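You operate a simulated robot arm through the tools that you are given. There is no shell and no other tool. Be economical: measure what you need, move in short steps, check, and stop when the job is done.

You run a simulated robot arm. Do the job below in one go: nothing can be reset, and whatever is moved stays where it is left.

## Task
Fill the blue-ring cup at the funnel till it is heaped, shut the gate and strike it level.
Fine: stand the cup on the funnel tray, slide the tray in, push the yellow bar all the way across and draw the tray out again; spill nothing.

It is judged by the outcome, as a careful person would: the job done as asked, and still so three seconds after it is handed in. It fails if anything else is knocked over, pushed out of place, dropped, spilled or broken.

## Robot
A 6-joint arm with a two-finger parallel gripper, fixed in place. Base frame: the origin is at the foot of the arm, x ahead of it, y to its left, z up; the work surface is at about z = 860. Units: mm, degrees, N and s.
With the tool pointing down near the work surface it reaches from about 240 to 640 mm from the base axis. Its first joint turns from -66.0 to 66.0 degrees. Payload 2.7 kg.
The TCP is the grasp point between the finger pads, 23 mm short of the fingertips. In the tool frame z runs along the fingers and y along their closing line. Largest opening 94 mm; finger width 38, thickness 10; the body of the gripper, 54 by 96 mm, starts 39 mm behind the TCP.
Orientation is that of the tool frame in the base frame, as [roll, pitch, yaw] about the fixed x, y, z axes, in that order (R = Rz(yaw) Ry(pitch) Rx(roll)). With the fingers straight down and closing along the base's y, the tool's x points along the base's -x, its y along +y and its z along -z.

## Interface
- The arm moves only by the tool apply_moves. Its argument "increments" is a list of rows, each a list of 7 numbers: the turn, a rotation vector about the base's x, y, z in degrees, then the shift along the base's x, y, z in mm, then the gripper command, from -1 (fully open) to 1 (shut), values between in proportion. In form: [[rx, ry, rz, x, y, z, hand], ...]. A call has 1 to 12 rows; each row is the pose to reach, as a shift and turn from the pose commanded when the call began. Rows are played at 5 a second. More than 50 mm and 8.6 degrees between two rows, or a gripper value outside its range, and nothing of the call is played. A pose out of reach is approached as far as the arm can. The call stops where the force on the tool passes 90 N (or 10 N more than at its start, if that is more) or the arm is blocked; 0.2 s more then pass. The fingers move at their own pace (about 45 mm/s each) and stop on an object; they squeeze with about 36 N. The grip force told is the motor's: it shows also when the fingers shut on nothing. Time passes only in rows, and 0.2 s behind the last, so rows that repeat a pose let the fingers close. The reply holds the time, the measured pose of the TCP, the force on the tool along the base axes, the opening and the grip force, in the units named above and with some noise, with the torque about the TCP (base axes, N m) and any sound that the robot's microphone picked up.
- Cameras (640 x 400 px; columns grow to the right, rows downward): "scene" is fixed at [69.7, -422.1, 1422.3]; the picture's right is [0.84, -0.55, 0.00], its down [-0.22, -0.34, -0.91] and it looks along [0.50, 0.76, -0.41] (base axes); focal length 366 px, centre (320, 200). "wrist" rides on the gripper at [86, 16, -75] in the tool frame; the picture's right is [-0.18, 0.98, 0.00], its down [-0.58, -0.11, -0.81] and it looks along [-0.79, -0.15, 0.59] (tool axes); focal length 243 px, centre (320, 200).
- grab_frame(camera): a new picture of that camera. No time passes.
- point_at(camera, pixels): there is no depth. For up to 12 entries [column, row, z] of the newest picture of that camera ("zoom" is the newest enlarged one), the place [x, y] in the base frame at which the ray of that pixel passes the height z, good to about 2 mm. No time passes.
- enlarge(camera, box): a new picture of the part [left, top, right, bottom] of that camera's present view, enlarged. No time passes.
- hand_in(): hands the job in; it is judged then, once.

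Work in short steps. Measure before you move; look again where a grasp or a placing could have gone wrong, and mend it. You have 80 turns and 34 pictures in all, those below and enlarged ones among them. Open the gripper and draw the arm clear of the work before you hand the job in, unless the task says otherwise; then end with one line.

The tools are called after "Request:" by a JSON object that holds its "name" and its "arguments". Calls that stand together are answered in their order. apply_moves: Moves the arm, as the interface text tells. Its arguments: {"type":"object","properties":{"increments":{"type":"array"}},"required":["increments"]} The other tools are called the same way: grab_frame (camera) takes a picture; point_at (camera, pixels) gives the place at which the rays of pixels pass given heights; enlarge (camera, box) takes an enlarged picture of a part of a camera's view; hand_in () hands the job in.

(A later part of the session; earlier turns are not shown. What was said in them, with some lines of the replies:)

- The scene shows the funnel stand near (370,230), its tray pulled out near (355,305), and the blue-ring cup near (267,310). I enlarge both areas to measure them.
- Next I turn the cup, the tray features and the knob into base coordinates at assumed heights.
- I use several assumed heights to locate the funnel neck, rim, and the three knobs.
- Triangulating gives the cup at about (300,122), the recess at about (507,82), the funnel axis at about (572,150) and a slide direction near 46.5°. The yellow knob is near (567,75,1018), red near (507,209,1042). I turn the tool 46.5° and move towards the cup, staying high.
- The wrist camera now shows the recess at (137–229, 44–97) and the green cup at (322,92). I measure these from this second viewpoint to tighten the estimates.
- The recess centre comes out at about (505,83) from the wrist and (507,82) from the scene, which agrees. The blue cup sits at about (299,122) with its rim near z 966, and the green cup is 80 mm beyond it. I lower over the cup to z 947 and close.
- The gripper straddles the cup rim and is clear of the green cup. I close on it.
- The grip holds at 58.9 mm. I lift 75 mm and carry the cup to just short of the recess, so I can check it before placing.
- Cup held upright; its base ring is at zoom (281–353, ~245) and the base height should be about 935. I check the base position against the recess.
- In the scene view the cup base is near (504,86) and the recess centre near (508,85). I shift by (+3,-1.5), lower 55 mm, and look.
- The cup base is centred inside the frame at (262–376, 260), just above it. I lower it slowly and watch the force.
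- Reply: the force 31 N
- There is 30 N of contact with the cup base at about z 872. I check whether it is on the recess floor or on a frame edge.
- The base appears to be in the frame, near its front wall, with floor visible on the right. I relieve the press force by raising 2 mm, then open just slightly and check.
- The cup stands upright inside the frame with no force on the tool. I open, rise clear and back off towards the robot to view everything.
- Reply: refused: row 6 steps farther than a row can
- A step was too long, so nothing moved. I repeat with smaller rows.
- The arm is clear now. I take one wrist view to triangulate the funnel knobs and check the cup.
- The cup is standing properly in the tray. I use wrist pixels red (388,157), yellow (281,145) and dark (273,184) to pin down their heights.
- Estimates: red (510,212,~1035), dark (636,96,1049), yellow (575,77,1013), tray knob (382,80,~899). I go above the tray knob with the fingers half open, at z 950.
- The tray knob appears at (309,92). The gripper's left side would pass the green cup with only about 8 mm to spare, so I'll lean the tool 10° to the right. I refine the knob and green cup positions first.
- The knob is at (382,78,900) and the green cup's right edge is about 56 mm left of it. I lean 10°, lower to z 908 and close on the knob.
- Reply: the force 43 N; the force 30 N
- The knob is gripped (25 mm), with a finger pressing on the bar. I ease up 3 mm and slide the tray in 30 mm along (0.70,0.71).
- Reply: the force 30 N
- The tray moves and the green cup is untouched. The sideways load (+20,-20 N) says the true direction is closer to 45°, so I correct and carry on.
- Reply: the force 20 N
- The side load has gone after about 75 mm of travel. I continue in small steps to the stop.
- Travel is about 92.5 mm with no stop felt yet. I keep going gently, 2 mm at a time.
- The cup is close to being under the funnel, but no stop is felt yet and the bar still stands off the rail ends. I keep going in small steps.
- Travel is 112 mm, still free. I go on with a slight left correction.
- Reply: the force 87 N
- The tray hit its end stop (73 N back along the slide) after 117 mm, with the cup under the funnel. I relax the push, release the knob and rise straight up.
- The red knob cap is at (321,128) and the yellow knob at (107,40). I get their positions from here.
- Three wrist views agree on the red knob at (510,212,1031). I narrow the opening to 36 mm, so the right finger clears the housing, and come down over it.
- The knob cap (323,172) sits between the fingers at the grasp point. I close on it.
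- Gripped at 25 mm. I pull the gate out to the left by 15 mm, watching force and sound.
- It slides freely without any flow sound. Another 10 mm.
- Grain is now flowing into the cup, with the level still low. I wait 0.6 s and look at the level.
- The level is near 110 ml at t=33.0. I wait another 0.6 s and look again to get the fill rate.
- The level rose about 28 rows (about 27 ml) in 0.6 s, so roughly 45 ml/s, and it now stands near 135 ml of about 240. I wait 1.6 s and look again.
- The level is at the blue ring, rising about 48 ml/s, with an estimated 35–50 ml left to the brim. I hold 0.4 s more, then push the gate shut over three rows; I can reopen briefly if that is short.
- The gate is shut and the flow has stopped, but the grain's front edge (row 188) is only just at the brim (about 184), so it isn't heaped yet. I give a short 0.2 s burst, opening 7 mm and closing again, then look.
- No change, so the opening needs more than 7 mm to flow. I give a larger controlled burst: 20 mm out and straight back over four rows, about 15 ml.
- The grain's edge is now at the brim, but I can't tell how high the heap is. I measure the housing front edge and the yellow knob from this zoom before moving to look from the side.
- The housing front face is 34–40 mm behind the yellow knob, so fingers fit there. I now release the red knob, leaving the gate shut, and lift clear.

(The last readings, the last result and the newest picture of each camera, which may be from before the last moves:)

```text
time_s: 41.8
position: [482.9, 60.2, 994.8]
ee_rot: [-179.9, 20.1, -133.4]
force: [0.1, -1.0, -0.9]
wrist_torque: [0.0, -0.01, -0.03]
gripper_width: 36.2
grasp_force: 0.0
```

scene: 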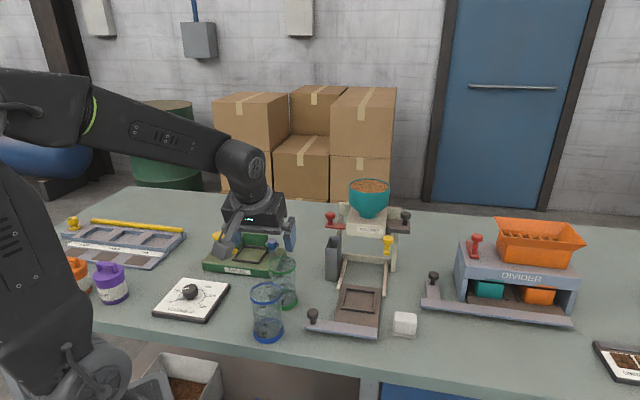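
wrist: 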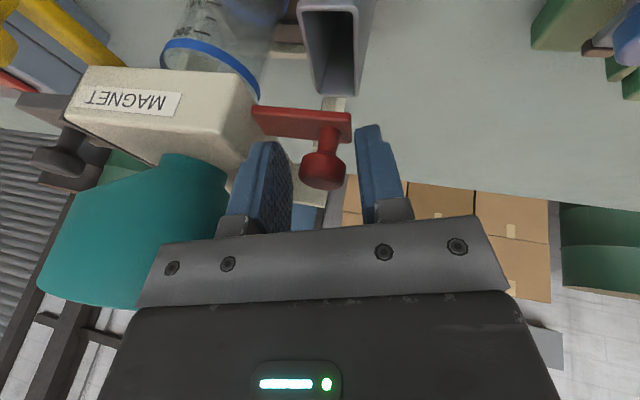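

I pitch 16° further so the wrist camera looks nearly level under the housing, and open the fingers to clear the view.

Request:
{"name": "apply_moves", "arguments": {"increments": [[5.6, -5.6, 0, 0, 0, -8, -0.4], [11.3, -11.3, 0, 0, 0, -18, -0.4], [11.3, -11.3, 0, 0, 0, -18, -0.4]]}}

Request:
{"name": "enlarge", "arguments": {"camera": "wrist", "box": [255, 125, 415, 225]}}

```text
time_s: 42.6
position: [483.4, 60.7, 975.8]
ee_rot: [-179.3, 36.0, -133.1]
force: [0.0, -0.6, 1.6]
wrist_torque: [-0.04, 0.01, 0.0]
gripper_width: 65.5
grasp_force: 0.2
```

```text
4.00 times, centred on (335, 175) of wrist
```

zoom: 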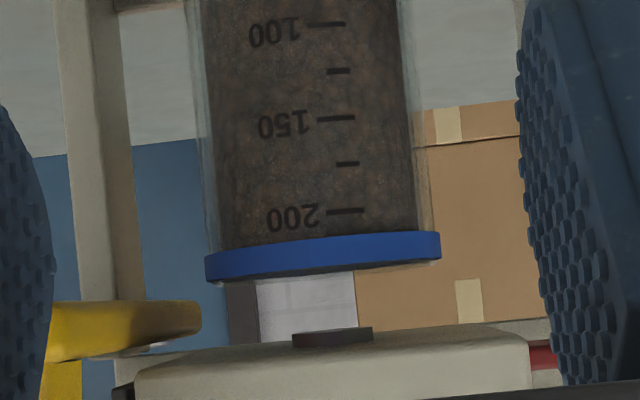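

The level side view (inverted) shows the brim at row 275 with nothing above it: the cup is about flush, not heaped. I go back to the red knob by the reverse path for another short burst.

Request:
{"name": "apply_moves", "arguments": {"increments": [[-5.6, 5.6, 0, 0, 0, 8, 0.23], [-11.3, 11.3, 0, 0, 0, 18, 0.23], [-11.3, 11.3, 0, -12, 0, 53, 0.23], [-11.3, 11.3, 0, -27, 0, 93, 0.23], [-11.3, 11.3, 0, -27, 25, 125, 0.23], [-11.3, 11.3, 0, -27, 60, 133, 0.23], [-11.3, 11.3, 0, -27, 85, 133, 0.23]]}}

Request:
{"name": "apply_moves", "arguments": {"increments": [[-5, -5, 0, 0, 0, 0, 0.23], [-10.6, -10.6, 0, 0, 0, 0, 0.23], [-10.6, -10.6, 0, 20, 35, 0, 0.23], [-10.6, -10.6, 0, 45, 58, -15, 0.23], [-10.6, -10.6, 0, 55, 65, -45, 0.23], [-10.6, -10.6, 0, 55, 65, -69, 0.23], [-10.6, -10.6, 0, 55, 65, -69, 0.23]]}}

Request:
{"name": "apply_moves", "arguments": {"increments": [[0, 0, 0, 0, 0, 0, 0.6], [0, 0, 0, 0, 0, 0, 1], [0, 0, 0, 0, 0, 0, 1], [0, 0, 0, 0, 0, 0, 1]]}}

```text
time_s: 44.2
position: [457.3, 147.8, 1109.3]
ee_rot: [-179.8, 20.1, -133.4]
force: [0.6, 0.7, -0.5]
wrist_torque: [0.01, -0.01, 0.0]
gripper_width: 36.3
grasp_force: 0.1
```

```text
time_s: 45.8
position: [512.8, 209.3, 1040.5]
ee_rot: [-164.0, 19.0, -128.1]
force: [-0.1, 0.8, -0.4]
wrist_torque: [-0.01, 0.0, 0.01]
gripper_width: 36.2
grasp_force: 0.0
```

```text
time_s: 46.8
position: [510.2, 211.3, 1039.5]
ee_rot: [-164.1, 18.9, -128.0]
force: [-15.6, 13.4, -7.0]
wrist_torque: [0.35, 0.4, 0.21]
gripper_width: 24.9
grasp_force: 45.0
```

Gripped, with the gate against its shut stop. I give a burst of about 22 mm true opening and straight back.

Request:
{"name": "apply_moves", "arguments": {"increments": [[0, 0, 0, -9.5, 9.7, 0, 1], [0, 0, 0, -17.7, 18, 0, 1], [0, 0, 0, -9.5, 9.7, 0, 1], [0, 0, 0, 0, 0, 0, 1], [0, 0, 0, 0, 0, 0, 1]]}}

```text
time_s: 48.0
position: [510.1, 211.3, 1039.2]
ee_rot: [-164.1, 18.9, -128.0]
force: [-9.7, 8.7, -9.3]
wrist_torque: [0.39, 0.27, 0.14]
gripper_width: 25.0
grasp_force: 45.3
```

The gate is shut again. I release it and go back to the side viewpoint for a check with the last picture.

Request:
{"name": "apply_moves", "arguments": {"increments": [[0, 0, 0, 0, 0, 0, 0.25], [0, 0, 0, 0, 0, 0, 0.23], [0, 0, 0, 0, 0, 0, 0.23], [0, 0, 0, 0, 0, 25, 0.23], [0, 0, 0, -10, -7, 55, 0.23], [0, 0, 0, -35, -30, 70, 0.23], [0, 0, 0, -55, -65, 70, 0.23]]}}

Request:
{"name": "apply_moves", "arguments": {"increments": [[5, 5, 0, 0, -30, 0, 0.0], [10.6, 10.6, 0, 0, -60, -10, 0.0], [10.6, 10.6, 0, 15, -85, -40, -0.2], [10.6, 10.6, 0, 27, -85, -80, -0.4], [10.6, 10.6, 0, 27, -85, -115, -0.4], [10.6, 10.6, 0, 27, -85, -115, -0.4]]}}

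Request:
{"name": "apply_moves", "arguments": {"increments": [[5.6, -5.6, 0, 0, 0, -5, -0.4], [11.3, -11.3, 0, 0, 0, -9, -0.4], [11.3, -11.3, 0, 0, 0, -9, -0.4]]}}

Request:
{"name": "enlarge", "arguments": {"camera": "wrist", "box": [290, 160, 380, 216]}}

```text
time_s: 49.6
position: [455.6, 145.3, 1109.6]
ee_rot: [-164.0, 19.0, -128.1]
force: [-1.1, -0.5, -0.1]
wrist_torque: [-0.02, -0.02, -0.01]
gripper_width: 36.3
grasp_force: 0.1
```

```text
time_s: 51.0
position: [483.2, 60.4, 995.7]
ee_rot: [-180.0, 20.2, -133.3]
force: [0.2, -0.3, 0.3]
wrist_torque: [-0.01, -0.02, -0.01]
gripper_width: 65.5
grasp_force: 0.1
```

```text
time_s: 51.8
position: [483.0, 60.9, 985.1]
ee_rot: [-179.3, 36.1, -133.1]
force: [-0.4, 0.1, 0.8]
wrist_torque: [0.0, -0.02, 0.01]
gripper_width: 65.9
grasp_force: 0.0
```

```text
7.11 times, centred on (335, 188) of wrist
```

zoom: 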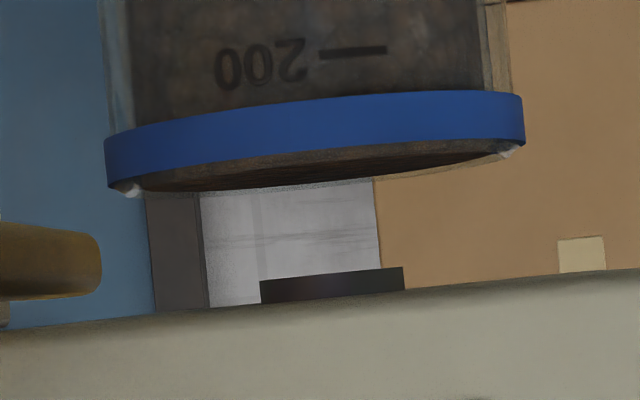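

The close-up shows the grain surface flat and right at the lip, still not mounded. The short bursts clearly add only a few ml, so I return to the red knob for one slightly longer burst.

Request:
{"name": "apply_moves", "arguments": {"increments": [[-5.6, 5.6, 0, 0, 0, 5, 0.23], [-11.3, 11.3, 0, 0, 0, 9, 0.23], [-11.3, 11.3, 0, -12, 0, 44, 0.23], [-11.3, 11.3, 0, -27, 0, 84, 0.23], [-11.3, 11.3, 0, -27, 25, 116, 0.23], [-11.3, 11.3, 0, -27, 60, 124, 0.23], [-11.3, 11.3, 0, -27, 85, 124, 0.23]]}}

Request:
{"name": "apply_moves", "arguments": {"increments": [[-5, -5, 0, 0, 0, 0, 0.23], [-10.6, -10.6, 0, 0, 0, 0, 0.23], [-10.6, -10.6, 0, 20, 35, 0, 0.23], [-10.6, -10.6, 0, 45, 58, -15, 0.23], [-10.6, -10.6, 0, 54, 66, -45, 0.23], [-10.6, -10.6, 0, 54, 66, -70, 0.23], [-10.6, -10.6, 0, 54, 66, -70, 0.23]]}}

Request:
{"name": "apply_moves", "arguments": {"increments": [[0, 0, 0, 0, 0, 0, 0.6], [0, 0, 0, 0, 0, 0, 1], [0, 0, 0, 0, 0, 0, 1], [0, 0, 0, 0, 0, 0, 1]]}}

```text
time_s: 53.4
position: [455.6, 145.8, 1109.8]
ee_rot: [-179.9, 19.9, -133.5]
force: [-0.8, -0.3, 0.8]
wrist_torque: [0.01, 0.01, -0.03]
gripper_width: 36.1
grasp_force: 0.2
```

```text
time_s: 55.0
position: [509.9, 211.6, 1039.5]
ee_rot: [-164.0, 18.9, -128.2]
force: [-0.9, -0.7, 0.0]
wrist_torque: [0.01, -0.02, 0.01]
gripper_width: 36.2
grasp_force: 0.1
```

```text
time_s: 56.0
position: [510.0, 211.4, 1039.0]
ee_rot: [-164.0, 18.9, -128.1]
force: [-2.5, 3.2, -2.5]
wrist_torque: [0.27, 0.23, 0.09]
gripper_width: 25.1
grasp_force: 44.6
```

Gripped with almost no offset. One burst to 26 mm and straight back, ending with a 1 mm push shut.

Request:
{"name": "apply_moves", "arguments": {"increments": [[0, 0, 0, -9.2, 9.3, 0, 1], [0, 0, 0, -18.4, 18.6, 0, 1], [0, 0, 0, -9.2, 9.3, 0, 1], [0, 0, 0, 1, -1, 0, 1], [0, 0, 0, 1, -1, 0, 1]]}}

```text
time_s: 57.2
position: [510.2, 211.9, 1039.3]
ee_rot: [-164.1, 18.9, -128.1]
force: [-9.9, 5.6, -1.3]
wrist_torque: [0.36, 0.25, 0.1]
gripper_width: 24.7
grasp_force: 45.4
```

The gate is shut. I release the red knob, lift, level the lean and move to above the yellow knob at (574,77,1013).

Request:
{"name": "apply_moves", "arguments": {"increments": [[0, 0, 0, 0, 0, 0, 0.25], [0, 0, 0, 0, 0, 0, 0.23], [0, 0, 0, 0, 0, 0, 0.23], [0, 0, 0, 0, 0, 25, 0.23], [0, 0, 0, -10, -7, 55, 0.23], [0, 0, 0, -35, -30, 70, 0.23], [0, 0, 0, -55, -65, 70, 0.23]]}}

Request:
{"name": "apply_moves", "arguments": {"increments": [[5, 5, 0, 5, -30, 0, 0.1], [10.6, 10.6, 0, 15, -60, 0, 0.1], [10.6, 10.6, 0, 40, -75, 0, 0.1], [10.6, 10.6, 0, 75, -75, -5, 0.1], [10.6, 10.6, 0, 105, -72, -15, 0.1], [10.6, 10.6, 0, 117, -71, -40, 0.1], [10.6, 10.6, 0, 117, -71, -55, 0.1], [10.6, 10.6, 0, 117, -71, -55, 0.1]]}}

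```text
time_s: 58.8
position: [454.7, 146.6, 1110.5]
ee_rot: [-164.0, 19.0, -128.1]
force: [0.6, 0.6, 0.4]
wrist_torque: [0.02, -0.01, -0.01]
gripper_width: 36.2
grasp_force: 0.0
```

```text
time_s: 60.6
position: [572.4, 74.4, 1054.4]
ee_rot: [-179.9, 20.1, -133.4]
force: [0.5, 0.4, 0.1]
wrist_torque: [0.0, -0.03, -0.02]
gripper_width: 42.2
grasp_force: 0.0
```

I lower around the yellow knob in small steps, watching the force, then close.

Request:
{"name": "apply_moves", "arguments": {"increments": [[0, 0, 0, 0, 0, -10, 0.1], [0, 0, 0, 0, 0, -20, 0.1], [0, 0, 0, 0, 0, -30, 0.1], [0, 0, 0, 0, 0, -38, 0.1]]}}

Request:
{"name": "apply_moves", "arguments": {"increments": [[0, 0, 0, 0, 0, 0, 0.5], [0, 0, 0, 0, 0, 0, 0.7], [0, 0, 0, 0, 0, 0, 1], [0, 0, 0, 0, 0, 0, 1]]}}

```text
time_s: 61.6
position: [573.0, 74.6, 1015.7]
ee_rot: [-179.9, 20.1, -133.5]
force: [0.5, -0.1, -0.8]
wrist_torque: [-0.02, -0.01, 0.0]
gripper_width: 42.1
grasp_force: 0.0
```

```text
time_s: 62.6
position: [572.0, 74.2, 1015.4]
ee_rot: [-179.9, 20.0, -133.4]
force: [-4.1, 2.5, -1.2]
wrist_torque: [0.21, 0.15, 0.01]
gripper_width: 23.3
grasp_force: 45.3
```

The yellow knob is gripped (23 mm). I push it to the left along (-0.70,0.71) at a steady 5 mm per row.

Request:
{"name": "apply_moves", "arguments": {"increments": [[0, 0, 0, -3.5, 3.6, 0, 1], [0, 0, 0, -7, 7.1, 0, 1], [0, 0, 0, -10.5, 10.7, 0, 1], [0, 0, 0, -14, 14.3, 0, 1], [0, 0, 0, -17.5, 17.9, 0, 1], [0, 0, 0, -21, 21.4, 0, 1], [0, 0, 0, -24.5, 25, 0, 1], [0, 0, 0, -28, 28.6, 0, 1]]}}

```text
time_s: 64.4
position: [545.4, 103.1, 1016.2]
ee_rot: [-179.8, 20.0, -133.3]
force: [-5.9, -7.9, -3.4]
wrist_torque: [-0.12, 0.4, 0.0]
gripper_width: 23.4
grasp_force: 45.2
```

It moves freely after 39 mm. I continue another 40 mm.

Request:
{"name": "apply_moves", "arguments": {"increments": [[0, 0, 0, -4, 3.2, 0, 1], [0, 0, 0, -7.5, 6.8, 0, 1], [0, 0, 0, -11, 10.4, 0, 1], [0, 0, 0, -14.5, 14, 0, 1], [0, 0, 0, -18, 17.5, 0, 1], [0, 0, 0, -21.5, 21.1, 0, 1], [0, 0, 0, -25, 24.7, 0, 1], [0, 0, 0, -28.5, 28.3, 0, 1]]}}

```text
time_s: 66.2
position: [516.1, 132.3, 1016.4]
ee_rot: [-179.8, 20.0, -133.5]
force: [-9.3, -9.8, -6.9]
wrist_torque: [0.35, -0.08, -0.05]
gripper_width: 23.3
grasp_force: 44.8
```

Total is now about 80 mm with little resistance. I continue towards the end stop, easing a little towards the robot.

Request:
{"name": "apply_moves", "arguments": {"increments": [[0, 0, 0, -4.2, 2.8, 0, 1], [0, 0, 0, -7.7, 6.4, 0, 1], [0, 0, 0, -11.2, 10, 0, 1], [0, 0, 0, -14.7, 13.5, 0, 1], [0, 0, 0, -18.2, 17.1, 0, 1], [0, 0, 0, -21.7, 20.7, 0, 1], [0, 0, 0, -25.2, 24.3, 0, 1]]}}

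```text
time_s: 67.8
position: [497.7, 149.7, 1015.4]
ee_rot: [-179.2, 20.4, -133.6]
force: [57.2, -31.4, -29.8]
wrist_torque: [0.19, 0.15, 0.38]
gripper_width: 23.5
grasp_force: 45.4
```

The end stop is reached (force 65 N back) after 106 mm, so the bar is fully across. I relax the push, open, and rise away.

Request:
{"name": "apply_moves", "arguments": {"increments": [[0, 0, 0, 4, -3.5, 0, 1], [0, 0, 0, 6.5, -6, 0, 1], [0, 0, 0, 6.5, -6, 0, 0.3], [0, 0, 0, 6.5, -6, 0, 0.1], [0, 0, 0, 6.5, -6, 20, 0.1], [0, 0, 0, 3, -9, 50, 0.1], [0, 0, 0, -17, -29, 70, 0.1]]}}

```text
time_s: 69.4
position: [474.4, 125.9, 1088.0]
ee_rot: [-180.0, 20.0, -133.4]
force: [-1.1, -0.6, 0.2]
wrist_torque: [0.01, 0.01, -0.02]
gripper_width: 42.3
grasp_force: 0.0
```

I now set up for the tray knob (now near (466,159,~904)). I'll pitch to 35° so the body stays clear of the yellow knob overhead, come down 45 mm behind it, then move in.

Request:
{"name": "apply_moves", "arguments": {"increments": [[0, 0, 0, -25, 1.6, 0, 0.1], [7, -3.5, 0, -40.4, 1.6, 0, 0.1], [14.1, -7.1, 0, -40.4, 1.6, 0, 0.1], [14.1, -7.1, 0, -40.4, 1.6, -45, 0.1], [14.1, -7.1, 0, -40.4, 1.6, -90, 0.1], [14.1, -7.1, 0, -40.4, 1.6, -130, 0.1], [14.1, -7.1, 0, -40.4, 1.6, -160, 0.1], [14.1, -7.1, 0, -40.4, 1.6, -171, 0.1], [14.1, -7.1, 0, -40.4, 1.6, -171, 0.1]]}}

```text
time_s: 71.4
position: [434.7, 128.1, 915.5]
ee_rot: [174.7, 35.2, -136.0]
force: [-0.1, -0.2, 0.3]
wrist_torque: [0.0, 0.02, -0.02]
gripper_width: 42.2
grasp_force: 0.1
```

All clear with no contact. I move forward 44 mm over the bar to straddle the knob.

Request:
{"name": "apply_moves", "arguments": {"increments": [[0, 0, 0, 8, 8, 1.5, 0.1], [0, 0, 0, 16, 16, 1.5, 0.1], [0, 0, 0, 24, 24, 1.5, 0.1], [0, 0, 0, 31, 31, 1.5, 0.1], [0, 0, 0, 31, 31, 1.5, 0.1]]}}

Request:
{"name": "apply_moves", "arguments": {"increments": [[0, 0, 0, 0, 0, 0, 0.5], [0, 0, 0, 0, 0, 0, 0.8], [0, 0, 0, 0, 0, 0, 1], [0, 0, 0, 0, 0, 0, 1]]}}

```text
time_s: 72.6
position: [465.3, 159.0, 916.2]
ee_rot: [174.8, 35.1, -136.0]
force: [-0.9, 0.7, -0.4]
wrist_torque: [0.0, 0.01, 0.01]
gripper_width: 42.2
grasp_force: 0.0
```

```text
time_s: 73.6
position: [465.6, 159.1, 917.8]
ee_rot: [174.6, 35.0, -135.9]
force: [-4.9, 5.0, 0.8]
wrist_torque: [-0.15, -0.33, -0.02]
gripper_width: 24.0
grasp_force: 44.8
```

The knob is gripped (24 mm). I draw the tray out smoothly, ramping speed gently because the cup is full.

Request:
{"name": "apply_moves", "arguments": {"increments": [[0, 0, 0, -0.7, -0.7, 0, 1], [0, 0, 0, -2.1, -2.1, 0, 1], [0, 0, 0, -4.3, -4.2, 0, 1], [0, 0, 0, -7.1, -7, 0, 1], [0, 0, 0, -10, -9.8, 0, 1], [0, 0, 0, -12.9, -12.6, 0, 1], [0, 0, 0, -15.7, -15.4, 0, 1], [0, 0, 0, -18.6, -18.2, 0, 1], [0, 0, 0, -21.4, -21, 0, 1], [0, 0, 0, -24.2, -23.8, 0, 1], [0, 0, 0, -26.3, -25.8, 0, 1], [0, 0, 0, -27, -26.5, 0, 1]]}}

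```text
time_s: 76.2
position: [438.1, 132.2, 917.2]
ee_rot: [174.6, 35.1, -136.0]
force: [-3.9, 5.8, -2.7]
wrist_torque: [-0.27, -0.31, -0.04]
gripper_width: 23.8
grasp_force: 45.0
```

The tray follows freely (38 mm so far). I continue at the same gentle pace.

Request:
{"name": "apply_moves", "arguments": {"increments": [[0, 0, 0, -0.7, -0.7, 0, 1], [0, 0, 0, -2.1, -2.1, 0, 1], [0, 0, 0, -4.3, -4.2, 0, 1], [0, 0, 0, -7.1, -7, 0, 1], [0, 0, 0, -10, -9.8, 0, 1], [0, 0, 0, -12.9, -12.6, 0, 1], [0, 0, 0, -15.7, -15.4, 0, 1], [0, 0, 0, -18.6, -18.2, 0, 1], [0, 0, 0, -21.4, -21, 0, 1], [0, 0, 0, -24.2, -23.8, 0, 1], [0, 0, 0, -26.3, -25.8, 0, 1], [0, 0, 0, -27, -26.5, 0, 1]]}}

Request:
{"name": "apply_moves", "arguments": {"increments": [[0, 0, 0, -0.7, -0.7, 0, 1], [0, 0, 0, -2.1, -2.1, 0, 1], [0, 0, 0, -4.3, -4.2, 0, 1], [0, 0, 0, -7.1, -7, 0, 1], [0, 0, 0, -10, -9.8, 0, 1], [0, 0, 0, -12.9, -12.6, 0, 1], [0, 0, 0, -15.7, -15.4, 0, 1], [0, 0, 0, -18.6, -18.2, 0, 1], [0, 0, 0, -21.4, -21, 0, 1], [0, 0, 0, -24.2, -23.8, 0, 1], [0, 0, 0, -25.8, -25.3, 0, 1], [0, 0, 0, -26.5, -26, 0, 1]]}}

```text
time_s: 78.8
position: [410.7, 105.7, 917.8]
ee_rot: [174.7, 35.0, -136.0]
force: [0.8, 0.7, -12.3]
wrist_torque: [-0.21, -0.47, 0.1]
gripper_width: 24.0
grasp_force: 45.3
```

```text
time_s: 81.4
position: [384.9, 79.8, 917.1]
ee_rot: [174.7, 35.1, -136.0]
force: [6.8, -5.0, -15.1]
wrist_torque: [-0.43, -0.43, 0.08]
gripper_width: 24.0
grasp_force: 45.1
```

The tray is back at its starting position (384.9,79.8). I ease the slight upward pull, open, back straight off the knob and raise the arm clear.

Request:
{"name": "apply_moves", "arguments": {"increments": [[0, 0, 0, 0, 0, -1.5, 1], [0, 0, 0, 0, 0, -1.5, 0.4], [0, 0, 0, 0, 0, -1, 0.1], [0, 0, 0, 0, 0, 0, 0.1], [0, 0, 0, -8, -8, 0.5, 0.1], [0, 0, 0, -20, -20, 1, 0.1], [0, 0, 0, -32, -32, 2, 0.1], [0, 0, 0, -32, -32, 35, 0.1], [0, 0, 0, -32, -32, 80, 0.1], [0, 0, 0, -32, -32, 125, 0.1], [0, 0, 0, -32, -32, 170, 0.1], [0, 0, 0, -32, -32, 200, 0.1]]}}

```text
time_s: 84.0
position: [352.0, 49.6, 1118.0]
ee_rot: [174.6, 35.2, -135.9]
force: [0.3, 0.0, -0.6]
wrist_torque: [0.0, 0.04, 0.02]
gripper_width: 42.4
grasp_force: 0.0
```

The arm is clear, the gripper is open, the gate is shut, the bar is fully across and the tray is out. I hand in.

Request:
{"name": "hand_in", "arguments": {}}

```text
The job is handed in.
```

I filled the blue-ring cup at the funnel, shut the gate, pushed the yellow bar across to its end stop and drew the tray back out. I couldn't confirm that the cup was heaped before the strike. My last picture showed the grain flat and about level with the lip. I then gave one more short burst that I had no pictures left to check, so I also haven't seen the struck cup or checked for spills after that point. I saw no spill in any picture up to then.
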